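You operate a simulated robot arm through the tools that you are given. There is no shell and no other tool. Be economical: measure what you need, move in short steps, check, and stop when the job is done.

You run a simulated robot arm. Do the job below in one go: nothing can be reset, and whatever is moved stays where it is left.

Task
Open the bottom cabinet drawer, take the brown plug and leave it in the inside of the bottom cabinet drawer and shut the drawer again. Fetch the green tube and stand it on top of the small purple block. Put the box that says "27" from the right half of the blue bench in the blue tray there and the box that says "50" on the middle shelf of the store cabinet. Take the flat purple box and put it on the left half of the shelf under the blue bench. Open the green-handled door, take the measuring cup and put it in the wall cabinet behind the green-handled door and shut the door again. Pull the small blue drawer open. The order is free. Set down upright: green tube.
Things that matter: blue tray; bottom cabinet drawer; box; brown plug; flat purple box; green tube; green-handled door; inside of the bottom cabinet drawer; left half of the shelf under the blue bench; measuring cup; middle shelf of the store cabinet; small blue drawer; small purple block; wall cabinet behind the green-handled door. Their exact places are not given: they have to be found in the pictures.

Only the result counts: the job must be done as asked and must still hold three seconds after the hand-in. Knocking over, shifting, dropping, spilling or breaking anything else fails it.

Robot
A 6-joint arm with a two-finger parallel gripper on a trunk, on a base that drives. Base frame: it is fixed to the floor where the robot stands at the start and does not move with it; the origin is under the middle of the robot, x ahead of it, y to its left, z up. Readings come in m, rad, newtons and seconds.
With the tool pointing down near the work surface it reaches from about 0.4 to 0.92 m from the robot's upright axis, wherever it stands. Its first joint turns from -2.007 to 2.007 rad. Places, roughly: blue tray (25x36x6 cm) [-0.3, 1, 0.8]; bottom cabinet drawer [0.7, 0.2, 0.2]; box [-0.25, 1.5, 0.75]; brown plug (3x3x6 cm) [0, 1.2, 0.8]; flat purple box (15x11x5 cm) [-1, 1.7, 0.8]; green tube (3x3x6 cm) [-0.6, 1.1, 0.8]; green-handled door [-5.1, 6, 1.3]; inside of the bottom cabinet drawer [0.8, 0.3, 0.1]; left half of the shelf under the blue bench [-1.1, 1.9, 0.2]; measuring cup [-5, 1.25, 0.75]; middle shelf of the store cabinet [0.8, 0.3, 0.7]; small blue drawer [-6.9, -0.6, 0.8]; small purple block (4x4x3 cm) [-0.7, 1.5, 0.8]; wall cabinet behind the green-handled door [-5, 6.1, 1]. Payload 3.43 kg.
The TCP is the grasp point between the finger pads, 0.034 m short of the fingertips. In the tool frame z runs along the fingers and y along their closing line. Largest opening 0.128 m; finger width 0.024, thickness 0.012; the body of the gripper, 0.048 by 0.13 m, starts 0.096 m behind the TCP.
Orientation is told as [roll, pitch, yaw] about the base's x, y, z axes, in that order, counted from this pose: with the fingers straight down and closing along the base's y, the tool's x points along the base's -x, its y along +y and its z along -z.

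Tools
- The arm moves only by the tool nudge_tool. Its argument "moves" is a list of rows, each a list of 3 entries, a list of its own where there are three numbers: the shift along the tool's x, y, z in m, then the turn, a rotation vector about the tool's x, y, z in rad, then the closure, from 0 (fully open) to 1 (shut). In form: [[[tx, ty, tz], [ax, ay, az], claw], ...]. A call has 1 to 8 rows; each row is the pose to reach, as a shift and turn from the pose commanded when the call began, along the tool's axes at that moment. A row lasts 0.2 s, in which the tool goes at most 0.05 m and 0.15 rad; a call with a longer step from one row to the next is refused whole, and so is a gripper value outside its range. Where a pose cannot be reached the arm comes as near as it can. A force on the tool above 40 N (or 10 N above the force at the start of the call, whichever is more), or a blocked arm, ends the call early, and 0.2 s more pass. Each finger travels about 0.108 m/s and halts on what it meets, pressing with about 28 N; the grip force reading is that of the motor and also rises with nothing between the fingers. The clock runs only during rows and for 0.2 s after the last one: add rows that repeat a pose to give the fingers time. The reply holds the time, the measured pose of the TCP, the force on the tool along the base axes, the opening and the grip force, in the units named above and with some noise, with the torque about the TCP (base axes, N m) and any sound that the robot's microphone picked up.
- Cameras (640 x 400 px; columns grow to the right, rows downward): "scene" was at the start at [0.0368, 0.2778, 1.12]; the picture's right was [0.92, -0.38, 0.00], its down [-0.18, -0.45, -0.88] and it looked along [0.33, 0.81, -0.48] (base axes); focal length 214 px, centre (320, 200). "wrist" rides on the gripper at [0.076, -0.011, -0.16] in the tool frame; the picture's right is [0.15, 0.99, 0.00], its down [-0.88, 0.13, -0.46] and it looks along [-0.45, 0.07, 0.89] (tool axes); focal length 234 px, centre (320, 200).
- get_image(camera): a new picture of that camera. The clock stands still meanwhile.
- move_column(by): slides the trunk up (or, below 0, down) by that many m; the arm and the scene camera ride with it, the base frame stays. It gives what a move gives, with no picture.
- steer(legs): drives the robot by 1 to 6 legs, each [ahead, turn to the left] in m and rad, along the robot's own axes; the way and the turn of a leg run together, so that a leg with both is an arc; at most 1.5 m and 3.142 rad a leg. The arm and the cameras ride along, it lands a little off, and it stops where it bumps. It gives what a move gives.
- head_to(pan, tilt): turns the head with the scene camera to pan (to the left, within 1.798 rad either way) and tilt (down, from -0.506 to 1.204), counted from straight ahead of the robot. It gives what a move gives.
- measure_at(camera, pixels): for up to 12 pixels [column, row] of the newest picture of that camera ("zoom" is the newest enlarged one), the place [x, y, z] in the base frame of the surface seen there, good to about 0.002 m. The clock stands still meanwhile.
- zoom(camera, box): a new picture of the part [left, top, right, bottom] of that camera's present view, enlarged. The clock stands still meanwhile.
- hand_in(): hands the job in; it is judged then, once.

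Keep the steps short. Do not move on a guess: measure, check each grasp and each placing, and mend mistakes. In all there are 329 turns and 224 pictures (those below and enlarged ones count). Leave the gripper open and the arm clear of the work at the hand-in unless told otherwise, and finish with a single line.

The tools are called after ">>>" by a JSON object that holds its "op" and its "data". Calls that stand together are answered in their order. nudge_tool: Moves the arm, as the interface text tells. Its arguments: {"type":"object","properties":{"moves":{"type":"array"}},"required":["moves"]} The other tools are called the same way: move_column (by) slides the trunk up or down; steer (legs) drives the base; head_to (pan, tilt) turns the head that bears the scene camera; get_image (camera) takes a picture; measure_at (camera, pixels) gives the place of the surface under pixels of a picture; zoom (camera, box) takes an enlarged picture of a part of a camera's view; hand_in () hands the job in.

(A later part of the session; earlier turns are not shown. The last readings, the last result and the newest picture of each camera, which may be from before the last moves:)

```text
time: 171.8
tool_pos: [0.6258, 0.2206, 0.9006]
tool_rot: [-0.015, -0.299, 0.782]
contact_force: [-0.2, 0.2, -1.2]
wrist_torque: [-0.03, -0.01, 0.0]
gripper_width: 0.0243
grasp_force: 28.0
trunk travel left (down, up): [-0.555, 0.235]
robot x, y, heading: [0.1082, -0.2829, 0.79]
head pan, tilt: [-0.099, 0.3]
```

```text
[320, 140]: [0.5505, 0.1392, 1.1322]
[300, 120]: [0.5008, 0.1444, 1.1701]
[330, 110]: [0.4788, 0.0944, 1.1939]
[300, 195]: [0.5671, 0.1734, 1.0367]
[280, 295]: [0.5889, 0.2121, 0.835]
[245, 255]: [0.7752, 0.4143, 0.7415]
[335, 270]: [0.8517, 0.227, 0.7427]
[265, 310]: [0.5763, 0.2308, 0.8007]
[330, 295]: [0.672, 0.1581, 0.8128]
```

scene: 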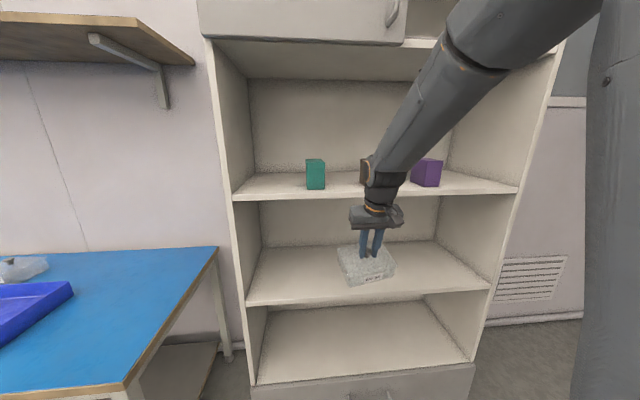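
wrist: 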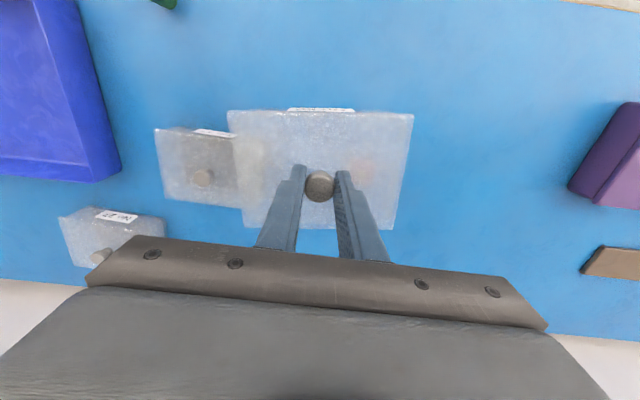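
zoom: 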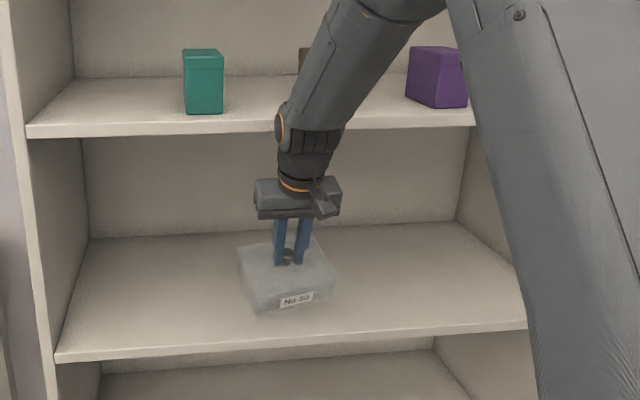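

>>> {"op": "nudge_tool", "data": {"moves": [[[0.0089, 0, 0.0287], [0, 0, 0], 0.95], [[-0.0102, 0, 0.0346], [0, 0, 0], 0.95], [[-0.0058, 0, 0.0489], [0, 0, 0], 0.95]]}}

>>> {"op": "zoom", "data": {"camera": "scene", "box": [220, 140, 520, 320]}}

```text
time: 172.6
tool_pos: [0.638, 0.2307, 0.8531]
tool_rot: [-0.017, -0.296, 0.782]
contact_force: [-0.1, -0.6, -3.4]
wrist_torque: [0.03, -0.02, -0.05]
gripper_width: 0.0245
grasp_force: 27.9
trunk travel left (down, up): [-0.555, 0.235]
robot x, y, heading: [0.1091, -0.2832, 0.79]
head pan, tilt: [-0.099, 0.3]
```

```text
2.13 times, centred on (370, 230) of scene
```

zoom: 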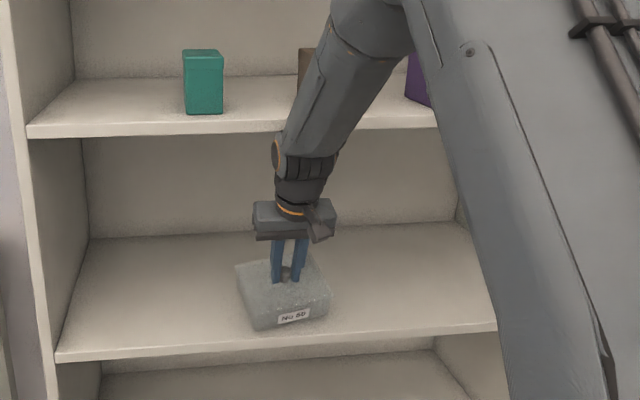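

>>> {"op": "nudge_tool", "data": {"moves": [[[0.0015, 0, 0.0048], [0, 0, 0], 0.95], [[0.003, 0, 0.0095], [0, 0, 0], 0.95]]}}

>>> {"op": "zoom", "data": {"camera": "scene", "box": [300, 220, 400, 310]}}

```text
time: 173.2
tool_pos: [0.6463, 0.234, 0.8484]
tool_rot: [-0.018, -0.307, 0.779]
contact_force: [3.8, -1.7, 13.2]
wrist_torque: [-0.03, 0.53, 0.06]
gripper_width: 0.0249
grasp_force: 28.0
trunk travel left (down, up): [-0.555, 0.235]
robot x, y, heading: [0.1122, -0.2815, 0.792]
head pan, tilt: [-0.099, 0.3]
```

```text
4.44 times, centred on (350, 265) of scene
```

zoom: 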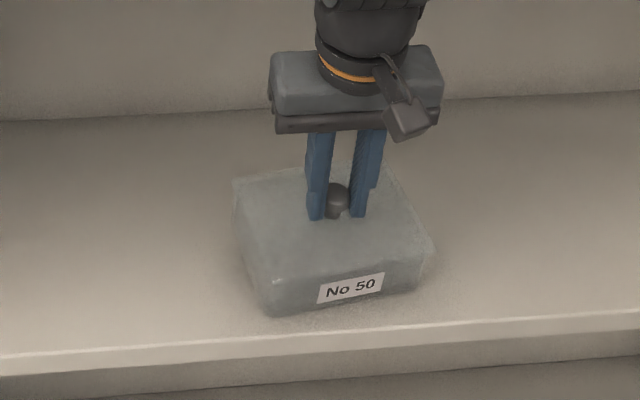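

>>> {"op": "nudge_tool", "data": {"moves": [[[0.0015, 0, 0.0048], [0, 0, 0], 0.95], [[0.003, 0, 0.0095], [0, 0, 0], 0.95]]}}

>>> {"op": "zoom", "data": {"camera": "scene", "box": [300, 220, 400, 310]}}

```text
time: 173.9
tool_pos: [0.6459, 0.2379, 0.8402]
tool_rot: [-0.015, -0.314, 0.781]
contact_force: [-1.6, -2.2, 9.3]
wrist_torque: [0.03, 1.03, 0.19]
gripper_width: 0.0248
grasp_force: 27.8
trunk travel left (down, up): [-0.555, 0.235]
robot x, y, heading: [0.112, -0.2832, 0.793]
head pan, tilt: [-0.099, 0.3]
stopped in row 2: the force on the tool passed its limit at 42 N (the readings are from after the stop); the commanded pose is now the measured one
```

```text
4.44 times, centred on (350, 265) of scene
```

zoom: 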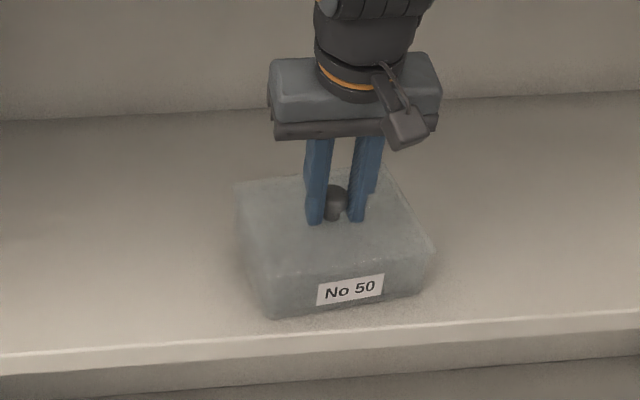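

>>> {"op": "measure_at", "data": {"camera": "zoom", "pixels": [[275, 280], [420, 250], [245, 190], [375, 172], [340, 215], [300, 308], [415, 290]]}}

```text
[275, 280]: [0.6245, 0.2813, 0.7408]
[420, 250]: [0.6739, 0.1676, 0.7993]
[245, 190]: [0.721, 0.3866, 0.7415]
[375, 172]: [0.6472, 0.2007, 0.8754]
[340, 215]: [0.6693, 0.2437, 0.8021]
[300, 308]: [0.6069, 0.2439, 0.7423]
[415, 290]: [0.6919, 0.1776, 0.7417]
```

>>> {"op": "nudge_tool", "data": {"moves": [[[0, 0, -0.001], [0, 0, 0], 0.85], [[0, 0, -0.002], [0, 0, 0], 0.7], [[0, 0, -0.002], [0, 0, 0], 0.6], [[0, 0, -0.002], [0, 0, 0], 0.5]]}}

>>> {"op": "zoom", "data": {"camera": "scene", "box": [300, 220, 400, 310]}}

```text
time: 174.9
tool_pos: [0.6456, 0.2365, 0.8402]
tool_rot: [-0.017, -0.312, 0.783]
contact_force: [-0.1, 0.2, -0.6]
wrist_torque: [-0.01, 0.04, -0.02]
gripper_width: 0.0641
grasp_force: 0.1
trunk travel left (down, up): [-0.555, 0.235]
robot x, y, heading: [0.1108, -0.2801, 0.789]
head pan, tilt: [-0.099, 0.3]
```

```text
4.44 times, centred on (350, 265) of scene
```

zoom: 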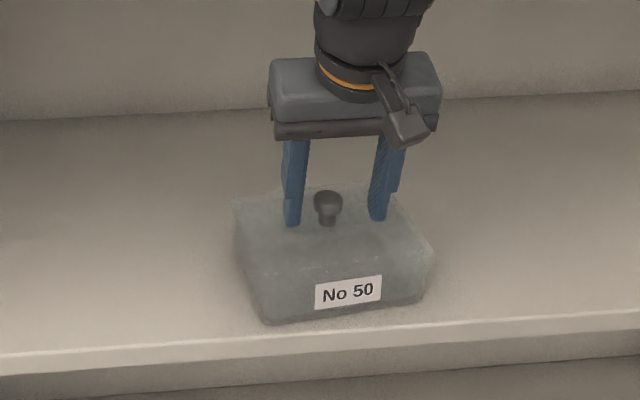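

>>> {"op": "nudge_tool", "data": {"moves": [[[-0.0035, 0, -0.0115], [0, 0, 0], 0.5], [[0.035, 0, -0.0235], [0, 0, 0], 0.5], [[0.073, 0, -0.035], [0, 0, 0], 0.5], [[0.111, 0, -0.047], [0, 0, 0], 0.5], [[0.149, 0, -0.059], [0, 0, 0], 0.5], [[0.187, 0, -0.071], [0, 0, 0], 0.5]]}}

>>> {"op": "get_image", "data": {"camera": "scene"}}

```text
time: 176.3
tool_pos: [0.5031, 0.0949, 0.8491]
tool_rot: [-0.016, -0.314, 0.782]
contact_force: [-0.1, -0.1, -0.9]
wrist_torque: [0.01, 0.02, 0.01]
gripper_width: 0.064
grasp_force: 0.0
trunk travel left (down, up): [-0.555, 0.235]
robot x, y, heading: [0.1107, -0.281, 0.791]
head pan, tilt: [-0.099, 0.3]
```

```text
153 pictures are left
```

scene: 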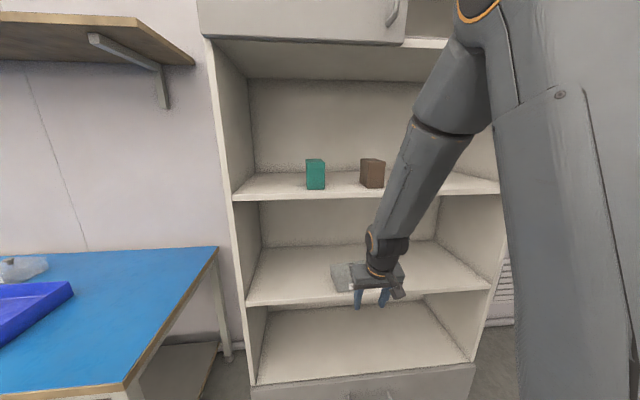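

>>> {"op": "nudge_tool", "data": {"moves": [[[0.03, 0, -0.03], [0, 0.1, 0], 0.5], [[0.05, 0, -0.07], [0, 0.2, 0], 0.5], [[0.06, 0, -0.11], [0, 0.3, 0], 0.5], [[0.07, 0, -0.15], [0, 0.31, 0], 0.5]]}}

>>> {"op": "steer", "data": {"legs": [[-0.25, 0], [0, 1.565], [1.378, 0], [0, -1.57], [0.25, 0]]}}

>>> {"op": "head_to", "data": {"pan": -0.2, "tilt": 0.6}}

>>> {"op": "get_image", "data": {"camera": "scene"}}

```text
time: 177.3
tool_pos: [0.4198, 0.0177, 0.9698]
tool_rot: [-0.016, -0.004, 0.778]
contact_force: [-0.5, -0.3, -0.7]
wrist_torque: [-0.04, 0.03, -0.01]
gripper_width: 0.0642
grasp_force: 0.2
trunk travel left (down, up): [-0.555, 0.235]
robot x, y, heading: [0.111, -0.2813, 0.793]
head pan, tilt: [-0.099, 0.3]
```

```text
time: 194.6
tool_pos: [-0.525, 1.0004, 0.9701]
tool_rot: [-0.015, -0.004, 0.771]
contact_force: [0.4, -1.1, 0.0]
wrist_torque: [0.0, -0.02, 0.0]
gripper_width: 0.0641
grasp_force: 0.0
trunk travel left (down, up): [-0.555, 0.235]
robot x, y, heading: [-0.8333, 0.6986, 0.782]
head pan, tilt: [-0.099, 0.3]
```

```text
time: 195.4
tool_pos: [-0.5257, 1.0006, 0.9702]
tool_rot: [-0.017, -0.004, 0.773]
contact_force: [0.4, -0.6, 0.1]
wrist_torque: [-0.02, 0.05, -0.02]
gripper_width: 0.064
grasp_force: 0.1
trunk travel left (down, up): [-0.555, 0.235]
robot x, y, heading: [-0.838, 0.7047, 0.788]
head pan, tilt: [-0.201, 0.6]
```

```text
152 pictures are left
```

scene: 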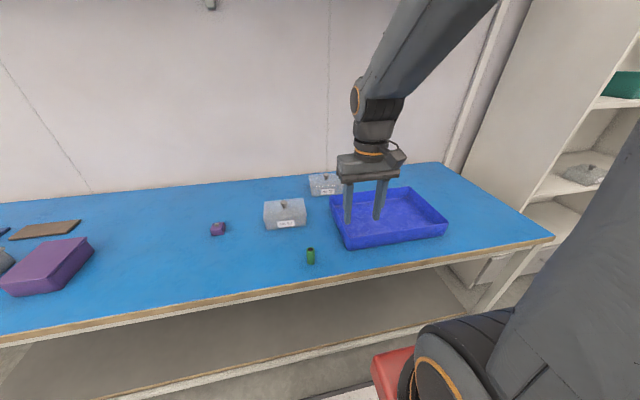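

>>> {"op": "zoom", "data": {"camera": "scene", "box": [295, 160, 355, 205]}}

>>> {"op": "zoom", "data": {"camera": "scene", "box": [300, 165, 350, 205]}}

>>> {"op": "measure_at", "data": {"camera": "scene", "pixels": [[331, 203], [412, 187], [446, 228], [345, 247], [390, 218], [360, 230], [420, 225]]}}

```text
8.89 times, centred on (325, 182) of scene
```

zoom: 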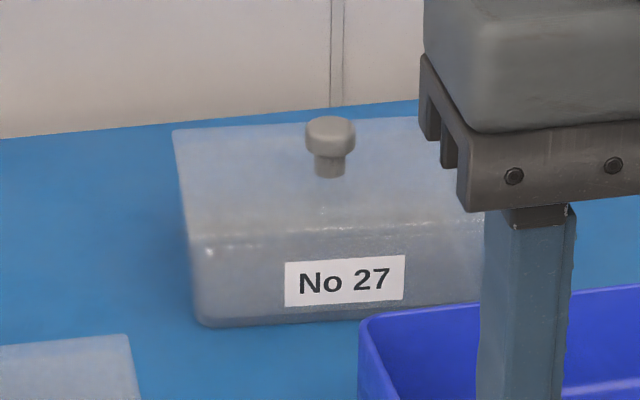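

```text
10.00 times, centred on (325, 185) of scene
```

zoom: 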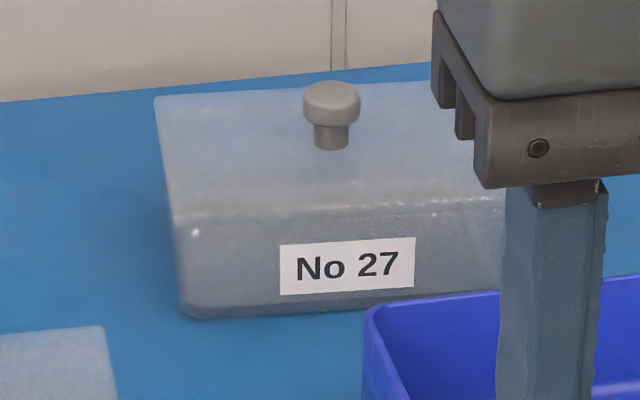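

```text
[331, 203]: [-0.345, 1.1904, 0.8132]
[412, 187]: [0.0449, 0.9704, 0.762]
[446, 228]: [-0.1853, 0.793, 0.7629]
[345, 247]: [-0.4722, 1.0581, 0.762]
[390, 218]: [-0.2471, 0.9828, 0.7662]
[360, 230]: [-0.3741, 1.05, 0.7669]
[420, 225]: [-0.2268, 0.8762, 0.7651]
```

>>> {"op": "measure_at", "data": {"camera": "zoom", "pixels": [[331, 92], [331, 115], [331, 138], [331, 185]]}}

```text
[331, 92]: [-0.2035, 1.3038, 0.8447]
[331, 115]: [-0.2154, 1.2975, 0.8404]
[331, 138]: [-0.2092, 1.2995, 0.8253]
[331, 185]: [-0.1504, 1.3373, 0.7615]
```

>>> {"op": "steer", "data": {"legs": [[0.05, 0]]}}

>>> {"op": "nudge_tool", "data": {"moves": [[[-0.048, -0.001, 0], [0, -0.02, 0], 0.5], [[-0.096, -0.002, 0], [0, -0.04, 0], 0.5], [[-0.144, -0.003, 0], [0, -0.06, 0], 0.5], [[-0.192, -0.004, 0], [0, -0.08, 0], 0.5], [[-0.24, -0.005, 0], [0, -0.1, 0], 0.5], [[-0.288, -0.006, 0], [0, -0.1, 0], 0.5], [[-0.336, -0.007, 0], [0, -0.1, 0], 0.5]]}}

```text
time: 196.3
tool_pos: [-0.49, 1.0366, 0.9702]
tool_rot: [-0.014, -0.005, 0.773]
contact_force: [0.6, 0.0, -0.2]
wrist_torque: [0.02, -0.01, -0.01]
gripper_width: 0.0639
grasp_force: 0.1
trunk travel left (down, up): [-0.555, 0.235]
robot x, y, heading: [-0.7981, 0.7413, 0.783]
head pan, tilt: [-0.201, 0.6]
```

```text
time: 197.9
tool_pos: [-0.2443, 1.2646, 0.9747]
tool_rot: [-0.016, -0.102, 0.773]
contact_force: [-1.2, -0.3, 1.1]
wrist_torque: [0.03, -0.06, -0.01]
gripper_width: 0.0638
grasp_force: 0.0
trunk travel left (down, up): [-0.555, 0.235]
robot x, y, heading: [-0.8018, 0.7407, 0.785]
head pan, tilt: [-0.201, 0.6]
```

>>> {"op": "nudge_tool", "data": {"moves": [[[-0.03, -0.0005, 0.02], [0, 0, 0], 0.5], [[-0.0487, -0.001, 0.0652], [0, 0, 0], 0.5]]}}

>>> {"op": "get_image", "data": {"camera": "wrist"}}

```text
time: 198.5
tool_pos: [-0.2025, 1.3024, 0.9146]
tool_rot: [-0.016, -0.105, 0.773]
contact_force: [-0.2, 0.6, 1.3]
wrist_torque: [0.03, -0.03, 0.02]
gripper_width: 0.0639
grasp_force: 0.0
trunk travel left (down, up): [-0.555, 0.235]
robot x, y, heading: [-0.7978, 0.7416, 0.787]
head pan, tilt: [-0.201, 0.6]
```

```text
149 pictures are left
```

wrist: 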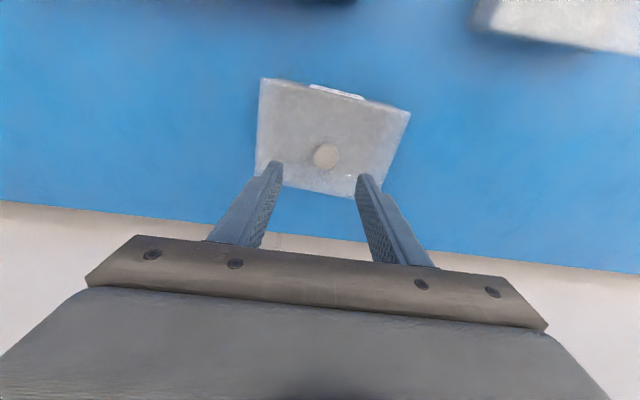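

>>> {"op": "nudge_tool", "data": {"moves": [[[0.004, 0, 0.04], [0, 0, 0], 0.5], [[0.0057, 0, 0.0567], [0, 0, 0], 0.6], [[0.0057, 0, 0.0567], [0, 0, 0], 0.85], [[0.0057, 0, 0.0567], [0, 0, 0], 0.95], [[0.0057, 0, 0.0567], [0, 0, 0], 0.95]]}}

>>> {"op": "nudge_tool", "data": {"moves": [[[0, 0, -0.015], [0, 0, 0], 0.95], [[0, 0, -0.04], [0, 0, 0], 0.95]]}}

>>> {"op": "get_image", "data": {"camera": "wrist"}}

>>> {"op": "zoom", "data": {"camera": "scene", "box": [280, 110, 400, 210]}}

```text
time: 199.7
tool_pos: [-0.201, 1.3035, 0.8553]
tool_rot: [-0.018, -0.105, 0.774]
contact_force: [-0.1, 0.0, -1.4]
wrist_torque: [-0.02, 0.01, 0.02]
gripper_width: 0.0246
grasp_force: 28.4
trunk travel left (down, up): [-0.555, 0.235]
robot x, y, heading: [-0.8009, 0.7428, 0.78]
head pan, tilt: [-0.201, 0.6]
```

```text
time: 200.3
tool_pos: [-0.2055, 1.2997, 0.8936]
tool_rot: [-0.016, -0.104, 0.773]
contact_force: [0.4, 0.5, -0.7]
wrist_torque: [-0.01, 0.01, -0.01]
gripper_width: 0.0245
grasp_force: 27.9
trunk travel left (down, up): [-0.555, 0.235]
robot x, y, heading: [-0.803, 0.738, 0.789]
head pan, tilt: [-0.201, 0.6]
```

```text
148 pictures are left
```

wrist: 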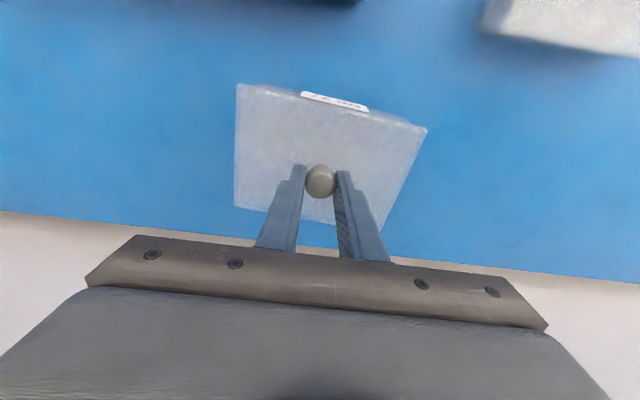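

```text
4.00 times, centred on (340, 160) of scene
```

zoom: 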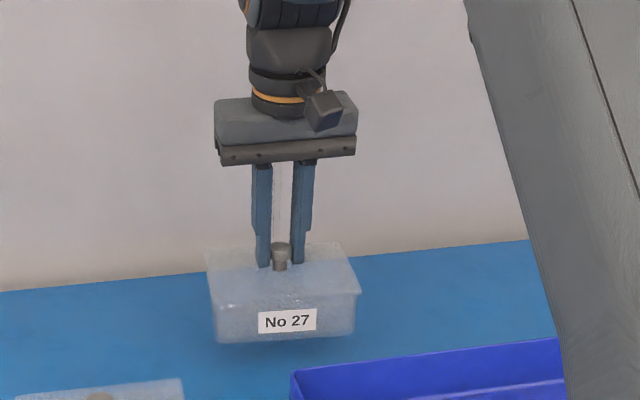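

>>> {"op": "nudge_tool", "data": {"moves": [[[-0.005, 0, -0.049], [0, 0, 0], 0.95], [[0.0316, -0.0298, -0.0635], [0, 0, 0], 0.95], [[0.0692, -0.0596, -0.0673], [0, 0, 0], 0.95], [[0.1068, -0.0894, -0.0711], [0, 0, 0], 0.95], [[0.1444, -0.1192, -0.0749], [0, 0, 0], 0.95], [[0.182, -0.149, -0.0787], [0, 0, 0], 0.95], [[0.22, -0.179, -0.0823], [0, 0, 0], 0.95]]}}

>>> {"op": "get_image", "data": {"camera": "wrist"}}

>>> {"op": "get_image", "data": {"camera": "scene"}}

```text
time: 201.9
tool_pos: [-0.2439, 1.0105, 0.9534]
tool_rot: [-0.016, -0.103, 0.775]
contact_force: [-0.9, 0.3, -0.9]
wrist_torque: [-0.03, 0.01, -0.02]
gripper_width: 0.0246
grasp_force: 27.8
trunk travel left (down, up): [-0.555, 0.235]
robot x, y, heading: [-0.795, 0.7421, 0.785]
head pan, tilt: [-0.201, 0.6]
```

```text
146 pictures are left
```

wrist: 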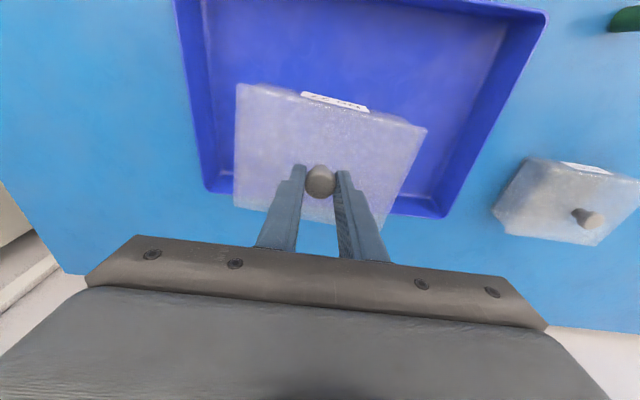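

```text
145 pictures are left
```

scene: 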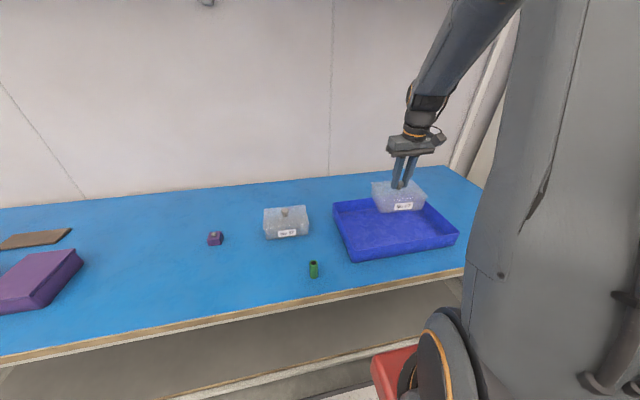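

>>> {"op": "nudge_tool", "data": {"moves": [[[0.0045, 0, 0.045], [0, 0, 0], 0.95], [[0.008, 0, 0.08], [0, 0, 0], 0.95], [[0.009, 0, 0.09], [0, 0, 0], 0.95]]}}

>>> {"op": "zoom", "data": {"camera": "scene", "box": [320, 120, 470, 270]}}

```text
time: 202.7
tool_pos: [-0.2415, 1.0122, 0.8648]
tool_rot: [-0.015, -0.102, 0.774]
contact_force: [-0.5, -0.4, -1.7]
wrist_torque: [-0.03, 0.03, -0.01]
gripper_width: 0.0248
grasp_force: 28.2
trunk travel left (down, up): [-0.555, 0.235]
robot x, y, heading: [-0.7992, 0.7352, 0.784]
head pan, tilt: [-0.201, 0.6]
```

```text
2.67 times, centred on (395, 195) of scene
```

zoom: 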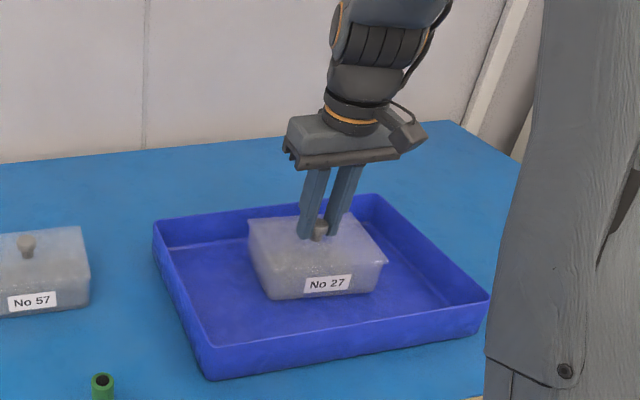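

Inside the tray; lower the last 5 mm, release, rise.

>>> {"op": "nudge_tool", "data": {"moves": [[[0.0005, 0, 0.005], [0, 0, 0], 0.95], [[0.0005, 0, 0.005], [0, 0, 0], 0.85], [[0.0005, 0, 0.005], [0, 0, 0], 0.6], [[0.0005, 0, 0.005], [0, 0, 0], 0.5], [[0, 0, -0.035], [0, 0, 0], 0.5], [[0, 0, -0.08], [0, 0, 0], 0.5], [[0, 0, -0.12], [0, 0, 0], 0.5]]}}

>>> {"op": "zoom", "data": {"camera": "scene", "box": [180, 120, 470, 300]}}

>>> {"op": "measure_at", "data": {"camera": "scene", "pixels": [[313, 263], [314, 270], [313, 275], [215, 234], [215, 240]]}}

```text
time: 204.3
tool_pos: [-0.2523, 1.0049, 0.9863]
tool_rot: [-0.016, -0.103, 0.774]
contact_force: [1.4, -0.4, 0.9]
wrist_torque: [-0.01, 0.01, 0.0]
gripper_width: 0.064
grasp_force: 0.1
trunk travel left (down, up): [-0.555, 0.235]
robot x, y, heading: [-0.7996, 0.7374, 0.783]
head pan, tilt: [-0.201, 0.6]
```

```text
2.21 times, centred on (325, 210) of scene
```

zoom: 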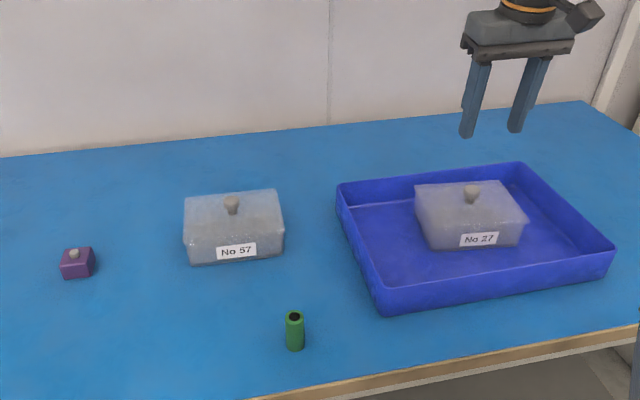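

```text
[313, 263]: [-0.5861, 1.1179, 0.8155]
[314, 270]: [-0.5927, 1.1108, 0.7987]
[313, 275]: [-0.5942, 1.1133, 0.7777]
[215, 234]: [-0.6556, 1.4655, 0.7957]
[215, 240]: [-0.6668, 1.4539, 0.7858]
```

Box 27 is in the tray. Now look closely at the tube and the block.

>>> {"op": "zoom", "data": {"camera": "scene", "box": [294, 252, 334, 284]}}

>>> {"op": "measure_at", "data": {"camera": "zoom", "pixels": [[310, 140], [310, 165], [310, 185], [270, 170], [350, 170], [310, 250], [310, 350], [260, 250], [365, 250]]}}

>>> {"op": "zoom", "data": {"camera": "scene", "box": [200, 224, 230, 250]}}

>>> {"op": "measure_at", "data": {"camera": "zoom", "pixels": [[310, 130], [310, 150], [310, 175], [280, 165], [340, 165], [310, 205], [200, 200], [420, 170], [160, 250], [300, 300]]}}

```text
12.50 times, centred on (314, 268) of scene
```

zoom: 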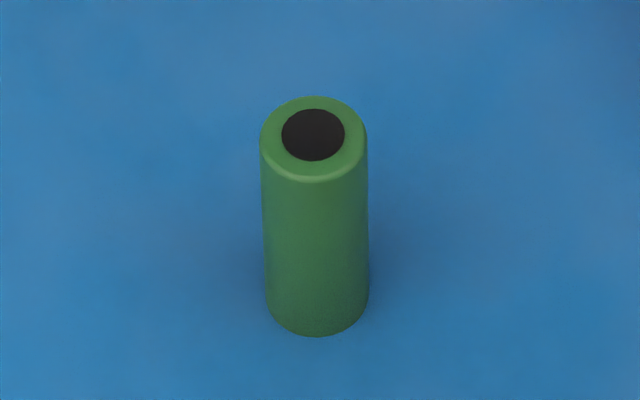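

```text
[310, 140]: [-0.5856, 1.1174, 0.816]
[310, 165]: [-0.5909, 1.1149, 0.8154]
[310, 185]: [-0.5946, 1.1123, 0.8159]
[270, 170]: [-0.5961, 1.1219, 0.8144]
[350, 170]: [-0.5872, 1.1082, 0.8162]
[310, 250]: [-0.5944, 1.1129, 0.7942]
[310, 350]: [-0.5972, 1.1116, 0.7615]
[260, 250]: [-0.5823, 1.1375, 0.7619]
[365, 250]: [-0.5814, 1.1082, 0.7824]
```

```text
15.38 times, centred on (215, 237) of scene
```

zoom: 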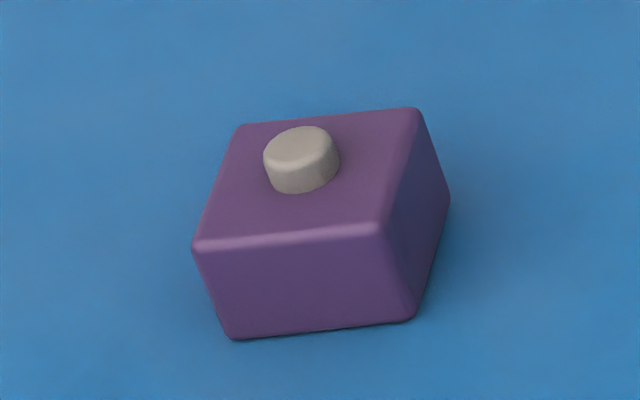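

```text
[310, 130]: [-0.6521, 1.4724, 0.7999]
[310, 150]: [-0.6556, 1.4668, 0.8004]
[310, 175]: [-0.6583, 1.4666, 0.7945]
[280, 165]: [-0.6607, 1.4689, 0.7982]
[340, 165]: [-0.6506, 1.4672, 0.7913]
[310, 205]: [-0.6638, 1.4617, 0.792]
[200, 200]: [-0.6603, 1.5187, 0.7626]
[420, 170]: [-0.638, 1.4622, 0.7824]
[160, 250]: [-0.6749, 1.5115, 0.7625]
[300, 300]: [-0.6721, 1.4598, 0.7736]
```

>>> {"op": "nudge_tool", "data": {"moves": [[[0.02, 0.039, 0.0], [-0.002, 0.013, 0], 0.5], [[0.04, 0.078, 0.0], [-0.004, 0.026, 0], 0.5], [[0.06, 0.117, 0.0], [-0.006, 0.039, 0], 0.5], [[0.08, 0.156, 0.0], [-0.008, 0.052, 0], 0.5], [[0.1, 0.195, 0.01], [-0.01, 0.065, 0], 0.5], [[0.12, 0.234, 0.025], [-0.012, 0.078, 0], 0.5], [[0.14, 0.273, 0.04], [-0.014, 0.09, 0], 0.5], [[0.1667, 0.3127, 0.055], [-0.016, 0.103, 0], 0.5]]}}

>>> {"op": "get_image", "data": {"camera": "wrist"}}

>>> {"op": "get_image", "data": {"camera": "scene"}}

```text
refused: row 8 steps farther than a row can; nothing moved
```

```text
140 pictures are left
```

wrist: 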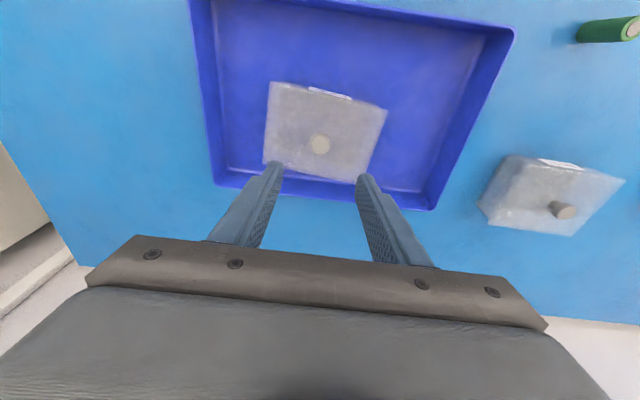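

```text
139 pictures are left
```

scene: 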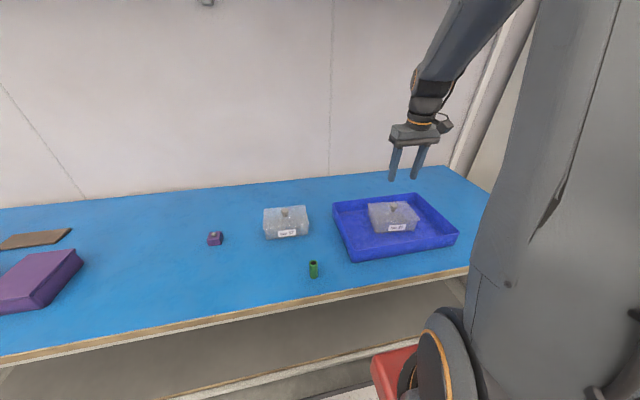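

>>> {"op": "nudge_tool", "data": {"moves": [[[0.021, 0.0391, 0.0], [-0.002, 0.013, 0], 0.5], [[0.042, 0.0782, 0.0], [-0.004, 0.026, 0], 0.5], [[0.063, 0.1173, 0.0], [-0.006, 0.039, 0], 0.5], [[0.084, 0.1564, 0.0], [-0.008, 0.052, 0], 0.5], [[0.104, 0.1955, 0.012], [-0.01, 0.065, 0], 0.5], [[0.125, 0.2346, 0.026], [-0.012, 0.078, 0], 0.5], [[0.146, 0.2737, 0.04], [-0.014, 0.09, 0], 0.5], [[0.1667, 0.3127, 0.055], [-0.016, 0.103, 0], 0.5]]}}

>>> {"op": "get_image", "data": {"camera": "wrist"}}

>>> {"op": "get_image", "data": {"camera": "scene"}}

```text
time: 206.1
tool_pos: [-0.5858, 1.1163, 0.9111]
tool_rot: [0.0, -0.001, 0.773]
contact_force: [-0.1, -0.3, 0.2]
wrist_torque: [0.03, 0.01, 0.04]
gripper_width: 0.064
grasp_force: 0.0
trunk travel left (down, up): [-0.555, 0.235]
robot x, y, heading: [-0.8023, 0.7389, 0.782]
head pan, tilt: [-0.201, 0.6]
```

```text
138 pictures are left
```

wrist: 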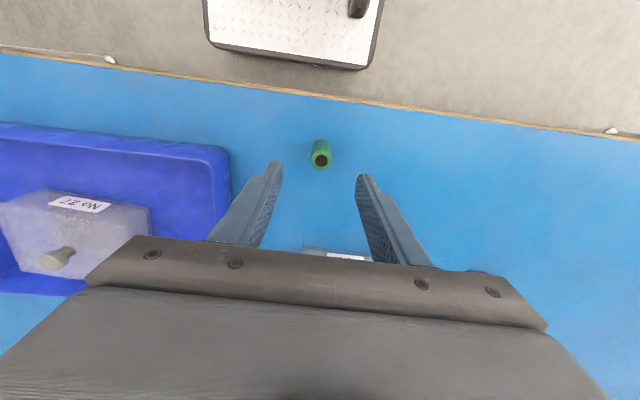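

```text
137 pictures are left
```

scene: 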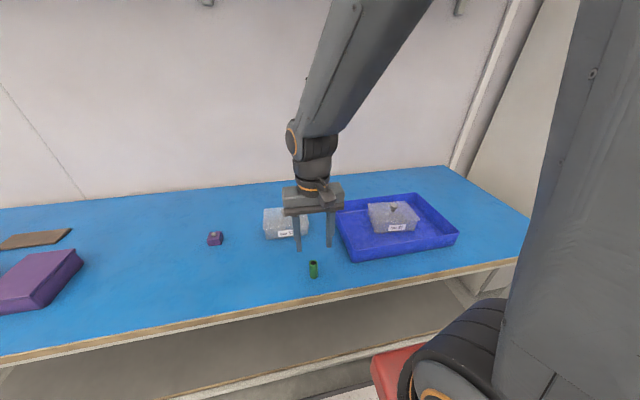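

>>> {"op": "nudge_tool", "data": {"moves": [[[0, 0, 0.045], [0, 0, 0], 0.5], [[0, 0, 0.09], [0, 0, 0], 0.5], [[0, 0, 0.111], [0, 0, 0], 0.5]]}}

>>> {"op": "get_image", "data": {"camera": "wrist"}}

>>> {"op": "zoom", "data": {"camera": "scene", "box": [270, 200, 360, 290]}}

```text
time: 206.9
tool_pos: [-0.5852, 1.118, 0.7971]
tool_rot: [-0.001, 0.001, 0.771]
contact_force: [0.8, -0.2, 0.1]
wrist_torque: [0.01, -0.06, -0.04]
gripper_width: 0.0642
grasp_force: 0.1
trunk travel left (down, up): [-0.555, 0.235]
robot x, y, heading: [-0.7985, 0.739, 0.785]
head pan, tilt: [-0.201, 0.6]
```

```text
136 pictures are left
```

wrist: 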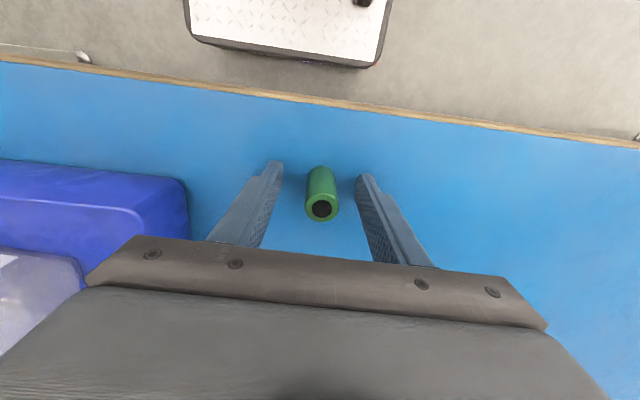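

```text
4.44 times, centred on (315, 245) of scene
```

zoom: 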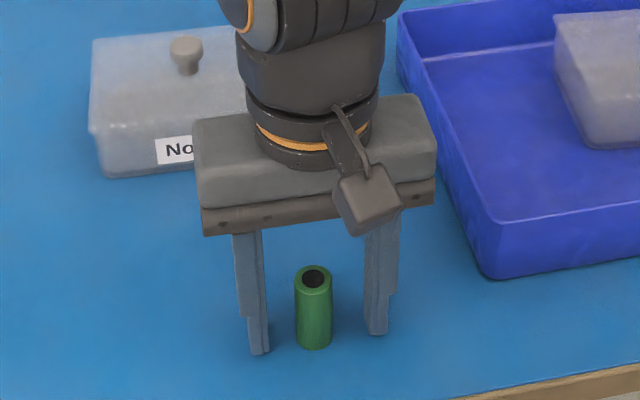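

>>> {"op": "nudge_tool", "data": {"moves": [[[0, 0, -0.004], [0, 0, 0], 0.6], [[0, 0, -0.004], [0, 0, 0], 0.8], [[0, 0, -0.004], [0, 0, 0], 0.95], [[0, 0, -0.004], [0, 0, 0], 0.95]]}}

>>> {"op": "nudge_tool", "data": {"moves": [[[0, 0, -0.045], [0, 0, 0], 0.95], [[0, 0, -0.085], [0, 0, 0], 0.95]]}}

>>> {"op": "get_image", "data": {"camera": "wrist"}}

```text
time: 207.9
tool_pos: [-0.5849, 1.1189, 0.8009]
tool_rot: [-0.001, 0.0, 0.773]
contact_force: [0.4, -0.4, 0.0]
wrist_torque: [0.0, 0.0, 0.0]
gripper_width: 0.0234
grasp_force: 28.1
trunk travel left (down, up): [-0.555, 0.235]
robot x, y, heading: [-0.8014, 0.7396, 0.784]
head pan, tilt: [-0.201, 0.6]
```

```text
time: 208.5
tool_pos: [-0.5854, 1.1172, 0.8866]
tool_rot: [-0.002, 0.002, 0.772]
contact_force: [0.3, -0.3, 0.0]
wrist_torque: [-0.08, 0.02, -0.01]
gripper_width: 0.0231
grasp_force: 28.2
trunk travel left (down, up): [-0.555, 0.235]
robot x, y, heading: [-0.8003, 0.7373, 0.78]
head pan, tilt: [-0.201, 0.6]
```

```text
134 pictures are left
```

wrist: 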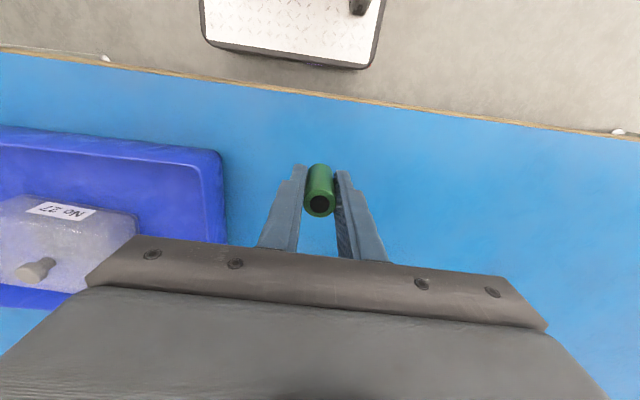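

>>> {"op": "zoom", "data": {"camera": "wrist", "box": [280, 150, 360, 230]}}

>>> {"op": "measure_at", "data": {"camera": "wrist", "pixels": [[320, 204], [320, 194], [320, 213], [308, 204], [332, 204]]}}

```text
5.00 times, centred on (320, 190) of wrist
```

zoom: 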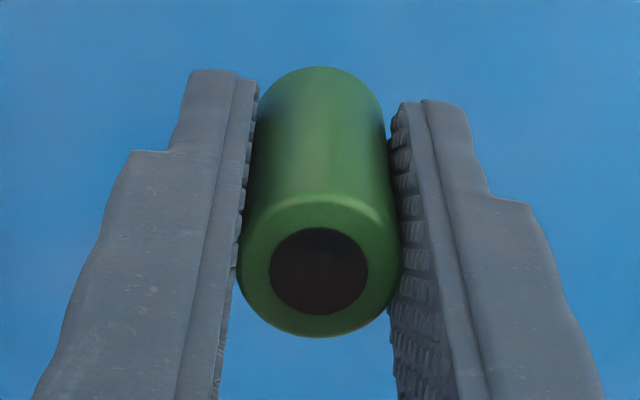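

```text
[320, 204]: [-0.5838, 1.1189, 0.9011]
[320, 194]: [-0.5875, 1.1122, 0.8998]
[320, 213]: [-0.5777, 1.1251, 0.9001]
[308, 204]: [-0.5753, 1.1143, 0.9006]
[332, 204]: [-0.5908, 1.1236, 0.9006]
```

>>> {"op": "nudge_tool", "data": {"moves": [[[0, 0, -0.045], [0, 0, 0], 0.95], [[-0.0241, 0.0378, -0.06], [0, 0, 0], 0.95], [[-0.0482, 0.0755, -0.06], [0, 0, 0], 0.95], [[-0.0723, 0.1133, -0.06], [0, 0, 0], 0.95], [[-0.0964, 0.151, -0.06], [0, 0, 0], 0.95], [[-0.1205, 0.1888, -0.06], [0, 0, 0], 0.95], [[-0.1446, 0.2265, -0.06], [0, 0, 0], 0.95], [[-0.1687, 0.2643, -0.06], [0, 0, 0], 0.95]]}}

>>> {"op": "nudge_tool", "data": {"moves": [[[-0.024, 0.0377, 0], [0, 0, 0], 0.95], [[-0.024, 0.0377, 0.03], [0, 0, 0], 0.95]]}}

>>> {"op": "head_to", "data": {"pan": 0.2, "tilt": 0.6}}

>>> {"op": "get_image", "data": {"camera": "scene"}}

>>> {"op": "get_image", "data": {"camera": "wrist"}}

```text
time: 210.3
tool_pos: [-0.6491, 1.4218, 0.9483]
tool_rot: [0.0, 0.001, 0.771]
contact_force: [-0.3, -0.2, 0.3]
wrist_torque: [0.07, 0.06, -0.01]
gripper_width: 0.023
grasp_force: 27.6
trunk travel left (down, up): [-0.555, 0.235]
robot x, y, heading: [-0.7996, 0.737, 0.786]
head pan, tilt: [-0.201, 0.6]
```

```text
time: 210.9
tool_pos: [-0.6585, 1.4681, 0.9186]
tool_rot: [0.001, 0.0, 0.772]
contact_force: [0.8, -0.4, -0.8]
wrist_torque: [0.05, -0.04, 0.0]
gripper_width: 0.0233
grasp_force: 28.1
trunk travel left (down, up): [-0.555, 0.235]
robot x, y, heading: [-0.8024, 0.7387, 0.785]
head pan, tilt: [-0.201, 0.6]
```

```text
time: 211.8
tool_pos: [-0.6586, 1.4681, 0.918]
tool_rot: [-0.002, 0.0, 0.771]
contact_force: [0.3, 0.2, -0.5]
wrist_torque: [-0.03, 0.01, 0.02]
gripper_width: 0.0232
grasp_force: 27.9
trunk travel left (down, up): [-0.555, 0.235]
robot x, y, heading: [-0.8018, 0.7426, 0.788]
head pan, tilt: [0.201, 0.6]
```

```text
132 pictures are left
```

scene: 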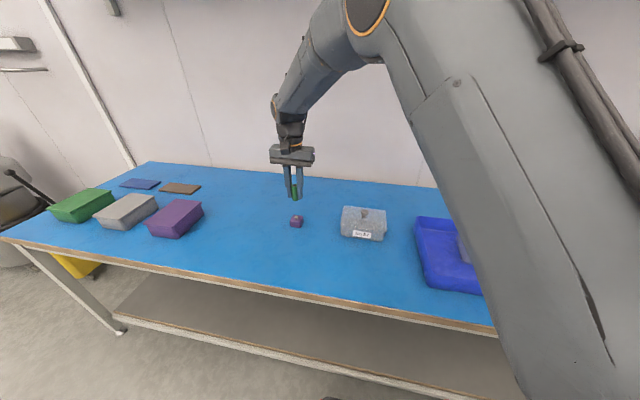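

```text
131 pictures are left
```

wrist: 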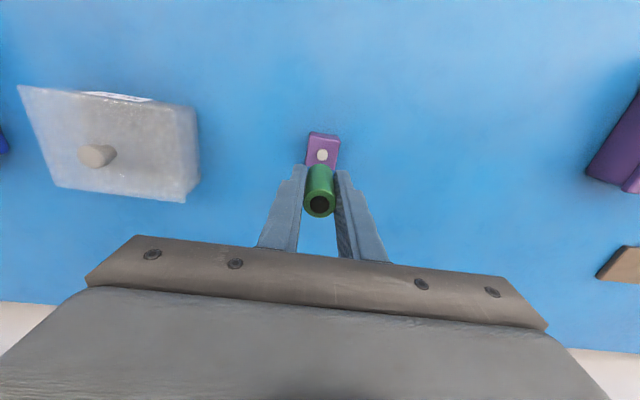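

>>> {"op": "zoom", "data": {"camera": "wrist", "box": [290, 120, 354, 160]}}

>>> {"op": "measure_at", "data": {"camera": "zoom", "pixels": [[328, 340], [328, 300], [328, 370], [275, 350], [380, 350], [250, 250], [420, 250], [250, 150], [400, 150]]}}

>>> {"op": "zoom", "data": {"camera": "scene", "box": [276, 170, 316, 232]}}

>>> {"op": "measure_at", "data": {"camera": "zoom", "pixels": [[320, 292], [320, 300], [320, 310], [320, 285]]}}

```text
10.00 times, centred on (322, 140) of wrist
```

zoom: 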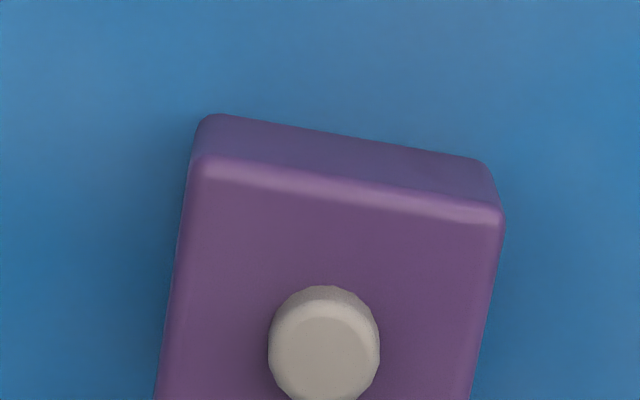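

```text
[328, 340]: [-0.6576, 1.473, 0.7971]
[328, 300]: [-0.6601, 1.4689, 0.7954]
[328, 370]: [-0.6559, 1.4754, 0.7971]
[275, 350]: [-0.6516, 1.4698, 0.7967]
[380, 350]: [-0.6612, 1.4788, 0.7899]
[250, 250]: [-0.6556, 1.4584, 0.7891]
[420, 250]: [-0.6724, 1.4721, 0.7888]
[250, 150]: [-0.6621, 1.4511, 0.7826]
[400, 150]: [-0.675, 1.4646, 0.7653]
```

```text
6.45 times, centred on (296, 201) of scene
```

zoom: 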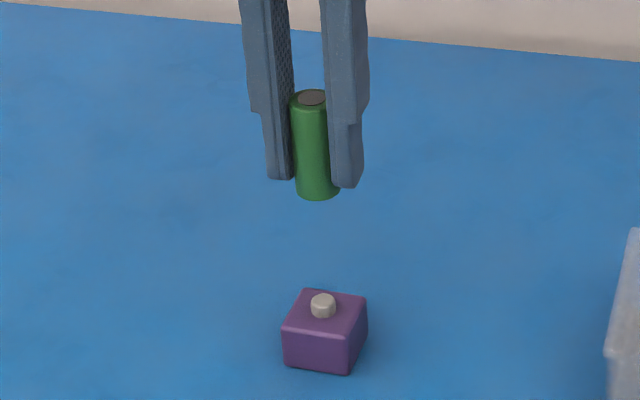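

```text
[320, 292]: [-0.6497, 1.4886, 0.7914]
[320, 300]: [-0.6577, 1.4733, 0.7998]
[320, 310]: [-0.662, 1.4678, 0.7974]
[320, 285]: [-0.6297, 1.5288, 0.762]
```

>>> {"op": "nudge_tool", "data": {"moves": [[[-0.0024, 0.0024, 0.04], [0, 0, 0], 0.95], [[-0.0024, 0.0024, 0.068], [0, 0, 0], 0.95]]}}

>>> {"op": "zoom", "data": {"camera": "wrist", "box": [280, 130, 360, 230]}}

>>> {"op": "measure_at", "data": {"camera": "zoom", "pixels": [[320, 290], [320, 297], [320, 283]]}}

>>> {"op": "zoom", "data": {"camera": "scene", "box": [276, 190, 316, 232]}}

```text
time: 212.4
tool_pos: [-0.658, 1.4714, 0.85]
tool_rot: [-0.001, -0.001, 0.772]
contact_force: [-0.7, 0.5, -0.5]
wrist_torque: [0.02, 0.03, 0.01]
gripper_width: 0.0231
grasp_force: 27.9
trunk travel left (down, up): [-0.555, 0.235]
robot x, y, heading: [-0.7996, 0.7361, 0.786]
head pan, tilt: [0.201, 0.6]
```

```text
4.00 times, centred on (320, 180) of wrist
```

zoom: 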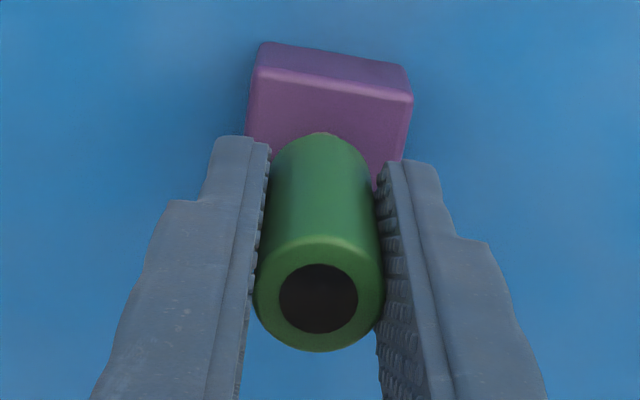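

```text
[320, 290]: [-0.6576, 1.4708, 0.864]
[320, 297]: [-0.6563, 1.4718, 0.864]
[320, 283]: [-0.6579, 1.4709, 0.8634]
```

```text
9.52 times, centred on (296, 211) of scene
```

zoom: 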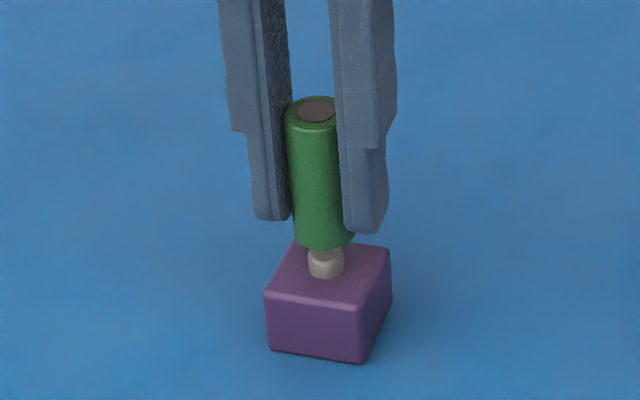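

>>> {"op": "nudge_tool", "data": {"moves": [[[-0.0007, 0.0007, 0.009], [0, 0, 0], 0.95], [[-0.0007, 0.0007, 0.012], [0, 0, 0], 0.95], [[-0.0007, 0.0007, 0.015], [0, 0, 0], 0.95]]}}

>>> {"op": "zoom", "data": {"camera": "scene", "box": [276, 190, 316, 232]}}

```text
time: 213.2
tool_pos: [-0.6585, 1.4713, 0.8339]
tool_rot: [-0.001, 0.0, 0.772]
contact_force: [-0.4, -0.4, -0.9]
wrist_torque: [-0.01, 0.02, -0.01]
gripper_width: 0.0233
grasp_force: 28.2
trunk travel left (down, up): [-0.555, 0.235]
robot x, y, heading: [-0.8015, 0.7384, 0.782]
head pan, tilt: [0.201, 0.6]
```

```text
9.52 times, centred on (296, 211) of scene
```

zoom: 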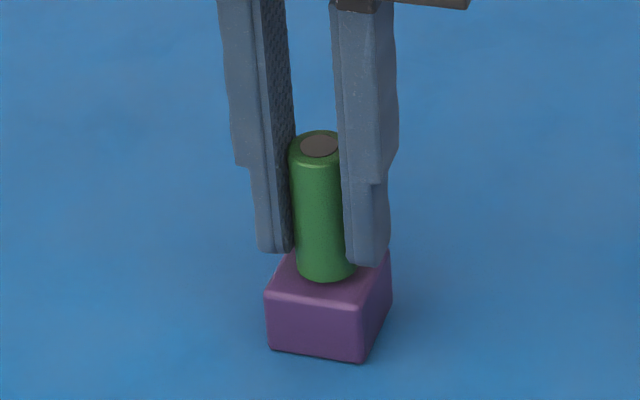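

>>> {"op": "nudge_tool", "data": {"moves": [[[0, 0, 0.002], [0, 0, 0], 0.95], [[0, 0, 0.0035], [0, 0, 0], 0.95]]}}

```text
time: 213.8
tool_pos: [-0.6588, 1.473, 0.8317]
tool_rot: [0.001, 0.0, 0.772]
contact_force: [-0.2, -1.2, 4.7]
wrist_torque: [-0.05, 0.0, -0.02]
gripper_width: 0.0234
grasp_force: 27.4
trunk travel left (down, up): [-0.555, 0.235]
robot x, y, heading: [-0.7996, 0.7356, 0.784]
head pan, tilt: [0.201, 0.6]
```

Contact (4.7 N). Release slowly and look.

>>> {"op": "nudge_tool", "data": {"moves": [[[0, 0, 0], [0, 0, 0], 0.85], [[0, 0, 0], [0, 0, 0], 0.75], [[0, 0, 0], [0, 0, 0], 0.68], [[0, 0, 0], [0, 0, 0], 0.68]]}}

>>> {"op": "zoom", "data": {"camera": "scene", "box": [276, 190, 316, 232]}}

```text
time: 214.8
tool_pos: [-0.6578, 1.4717, 0.8302]
tool_rot: [-0.001, 0.0, 0.772]
contact_force: [-0.2, 0.3, 0.1]
wrist_torque: [0.0, -0.01, -0.03]
gripper_width: 0.0412
grasp_force: 0.0
trunk travel left (down, up): [-0.555, 0.235]
robot x, y, heading: [-0.7972, 0.7379, 0.782]
head pan, tilt: [0.201, 0.6]
```

```text
9.52 times, centred on (296, 211) of scene
```

zoom: 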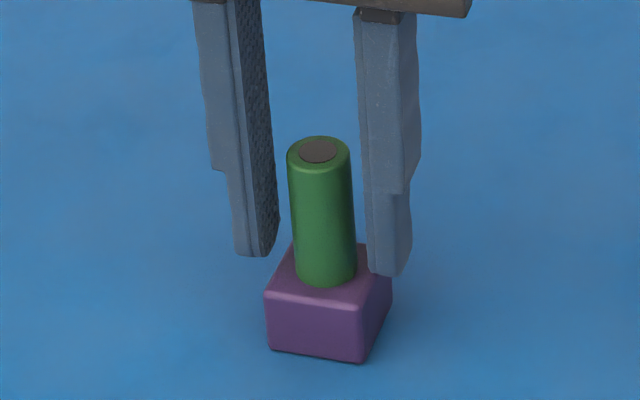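

>>> {"op": "nudge_tool", "data": {"moves": [[[0, 0, -0.03], [0, 0, 0], 0.65], [[0, 0, -0.075], [0, 0, 0], 0.6], [[0, 0, -0.12], [0, 0, 0], 0.5], [[0, 0, -0.15], [0, 0, 0], 0.5]]}}

>>> {"op": "zoom", "data": {"camera": "scene", "box": [20, 160, 340, 300]}}

>>> {"op": "measure_at", "data": {"camera": "scene", "pixels": [[178, 202], [165, 222], [202, 204], [148, 218], [180, 237], [203, 213], [174, 215], [190, 205], [205, 245]]}}

```text
time: 215.8
tool_pos: [-0.6577, 1.472, 0.9798]
tool_rot: [-0.001, -0.001, 0.772]
contact_force: [0.3, 0.9, -0.1]
wrist_torque: [0.0, 0.01, 0.02]
gripper_width: 0.0639
grasp_force: 0.0
trunk travel left (down, up): [-0.555, 0.235]
robot x, y, heading: [-0.8011, 0.7396, 0.787]
head pan, tilt: [0.201, 0.6]
```

```text
2.00 times, centred on (180, 230) of scene
```

zoom: 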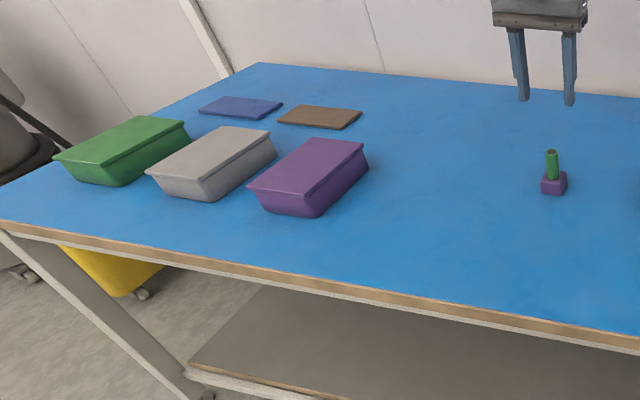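

```text
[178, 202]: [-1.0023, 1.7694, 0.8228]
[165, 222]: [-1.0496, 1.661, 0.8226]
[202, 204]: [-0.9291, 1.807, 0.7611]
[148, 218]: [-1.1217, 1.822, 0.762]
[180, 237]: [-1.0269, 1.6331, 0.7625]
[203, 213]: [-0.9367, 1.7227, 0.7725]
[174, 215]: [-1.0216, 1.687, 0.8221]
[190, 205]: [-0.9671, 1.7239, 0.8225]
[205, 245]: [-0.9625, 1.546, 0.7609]
```

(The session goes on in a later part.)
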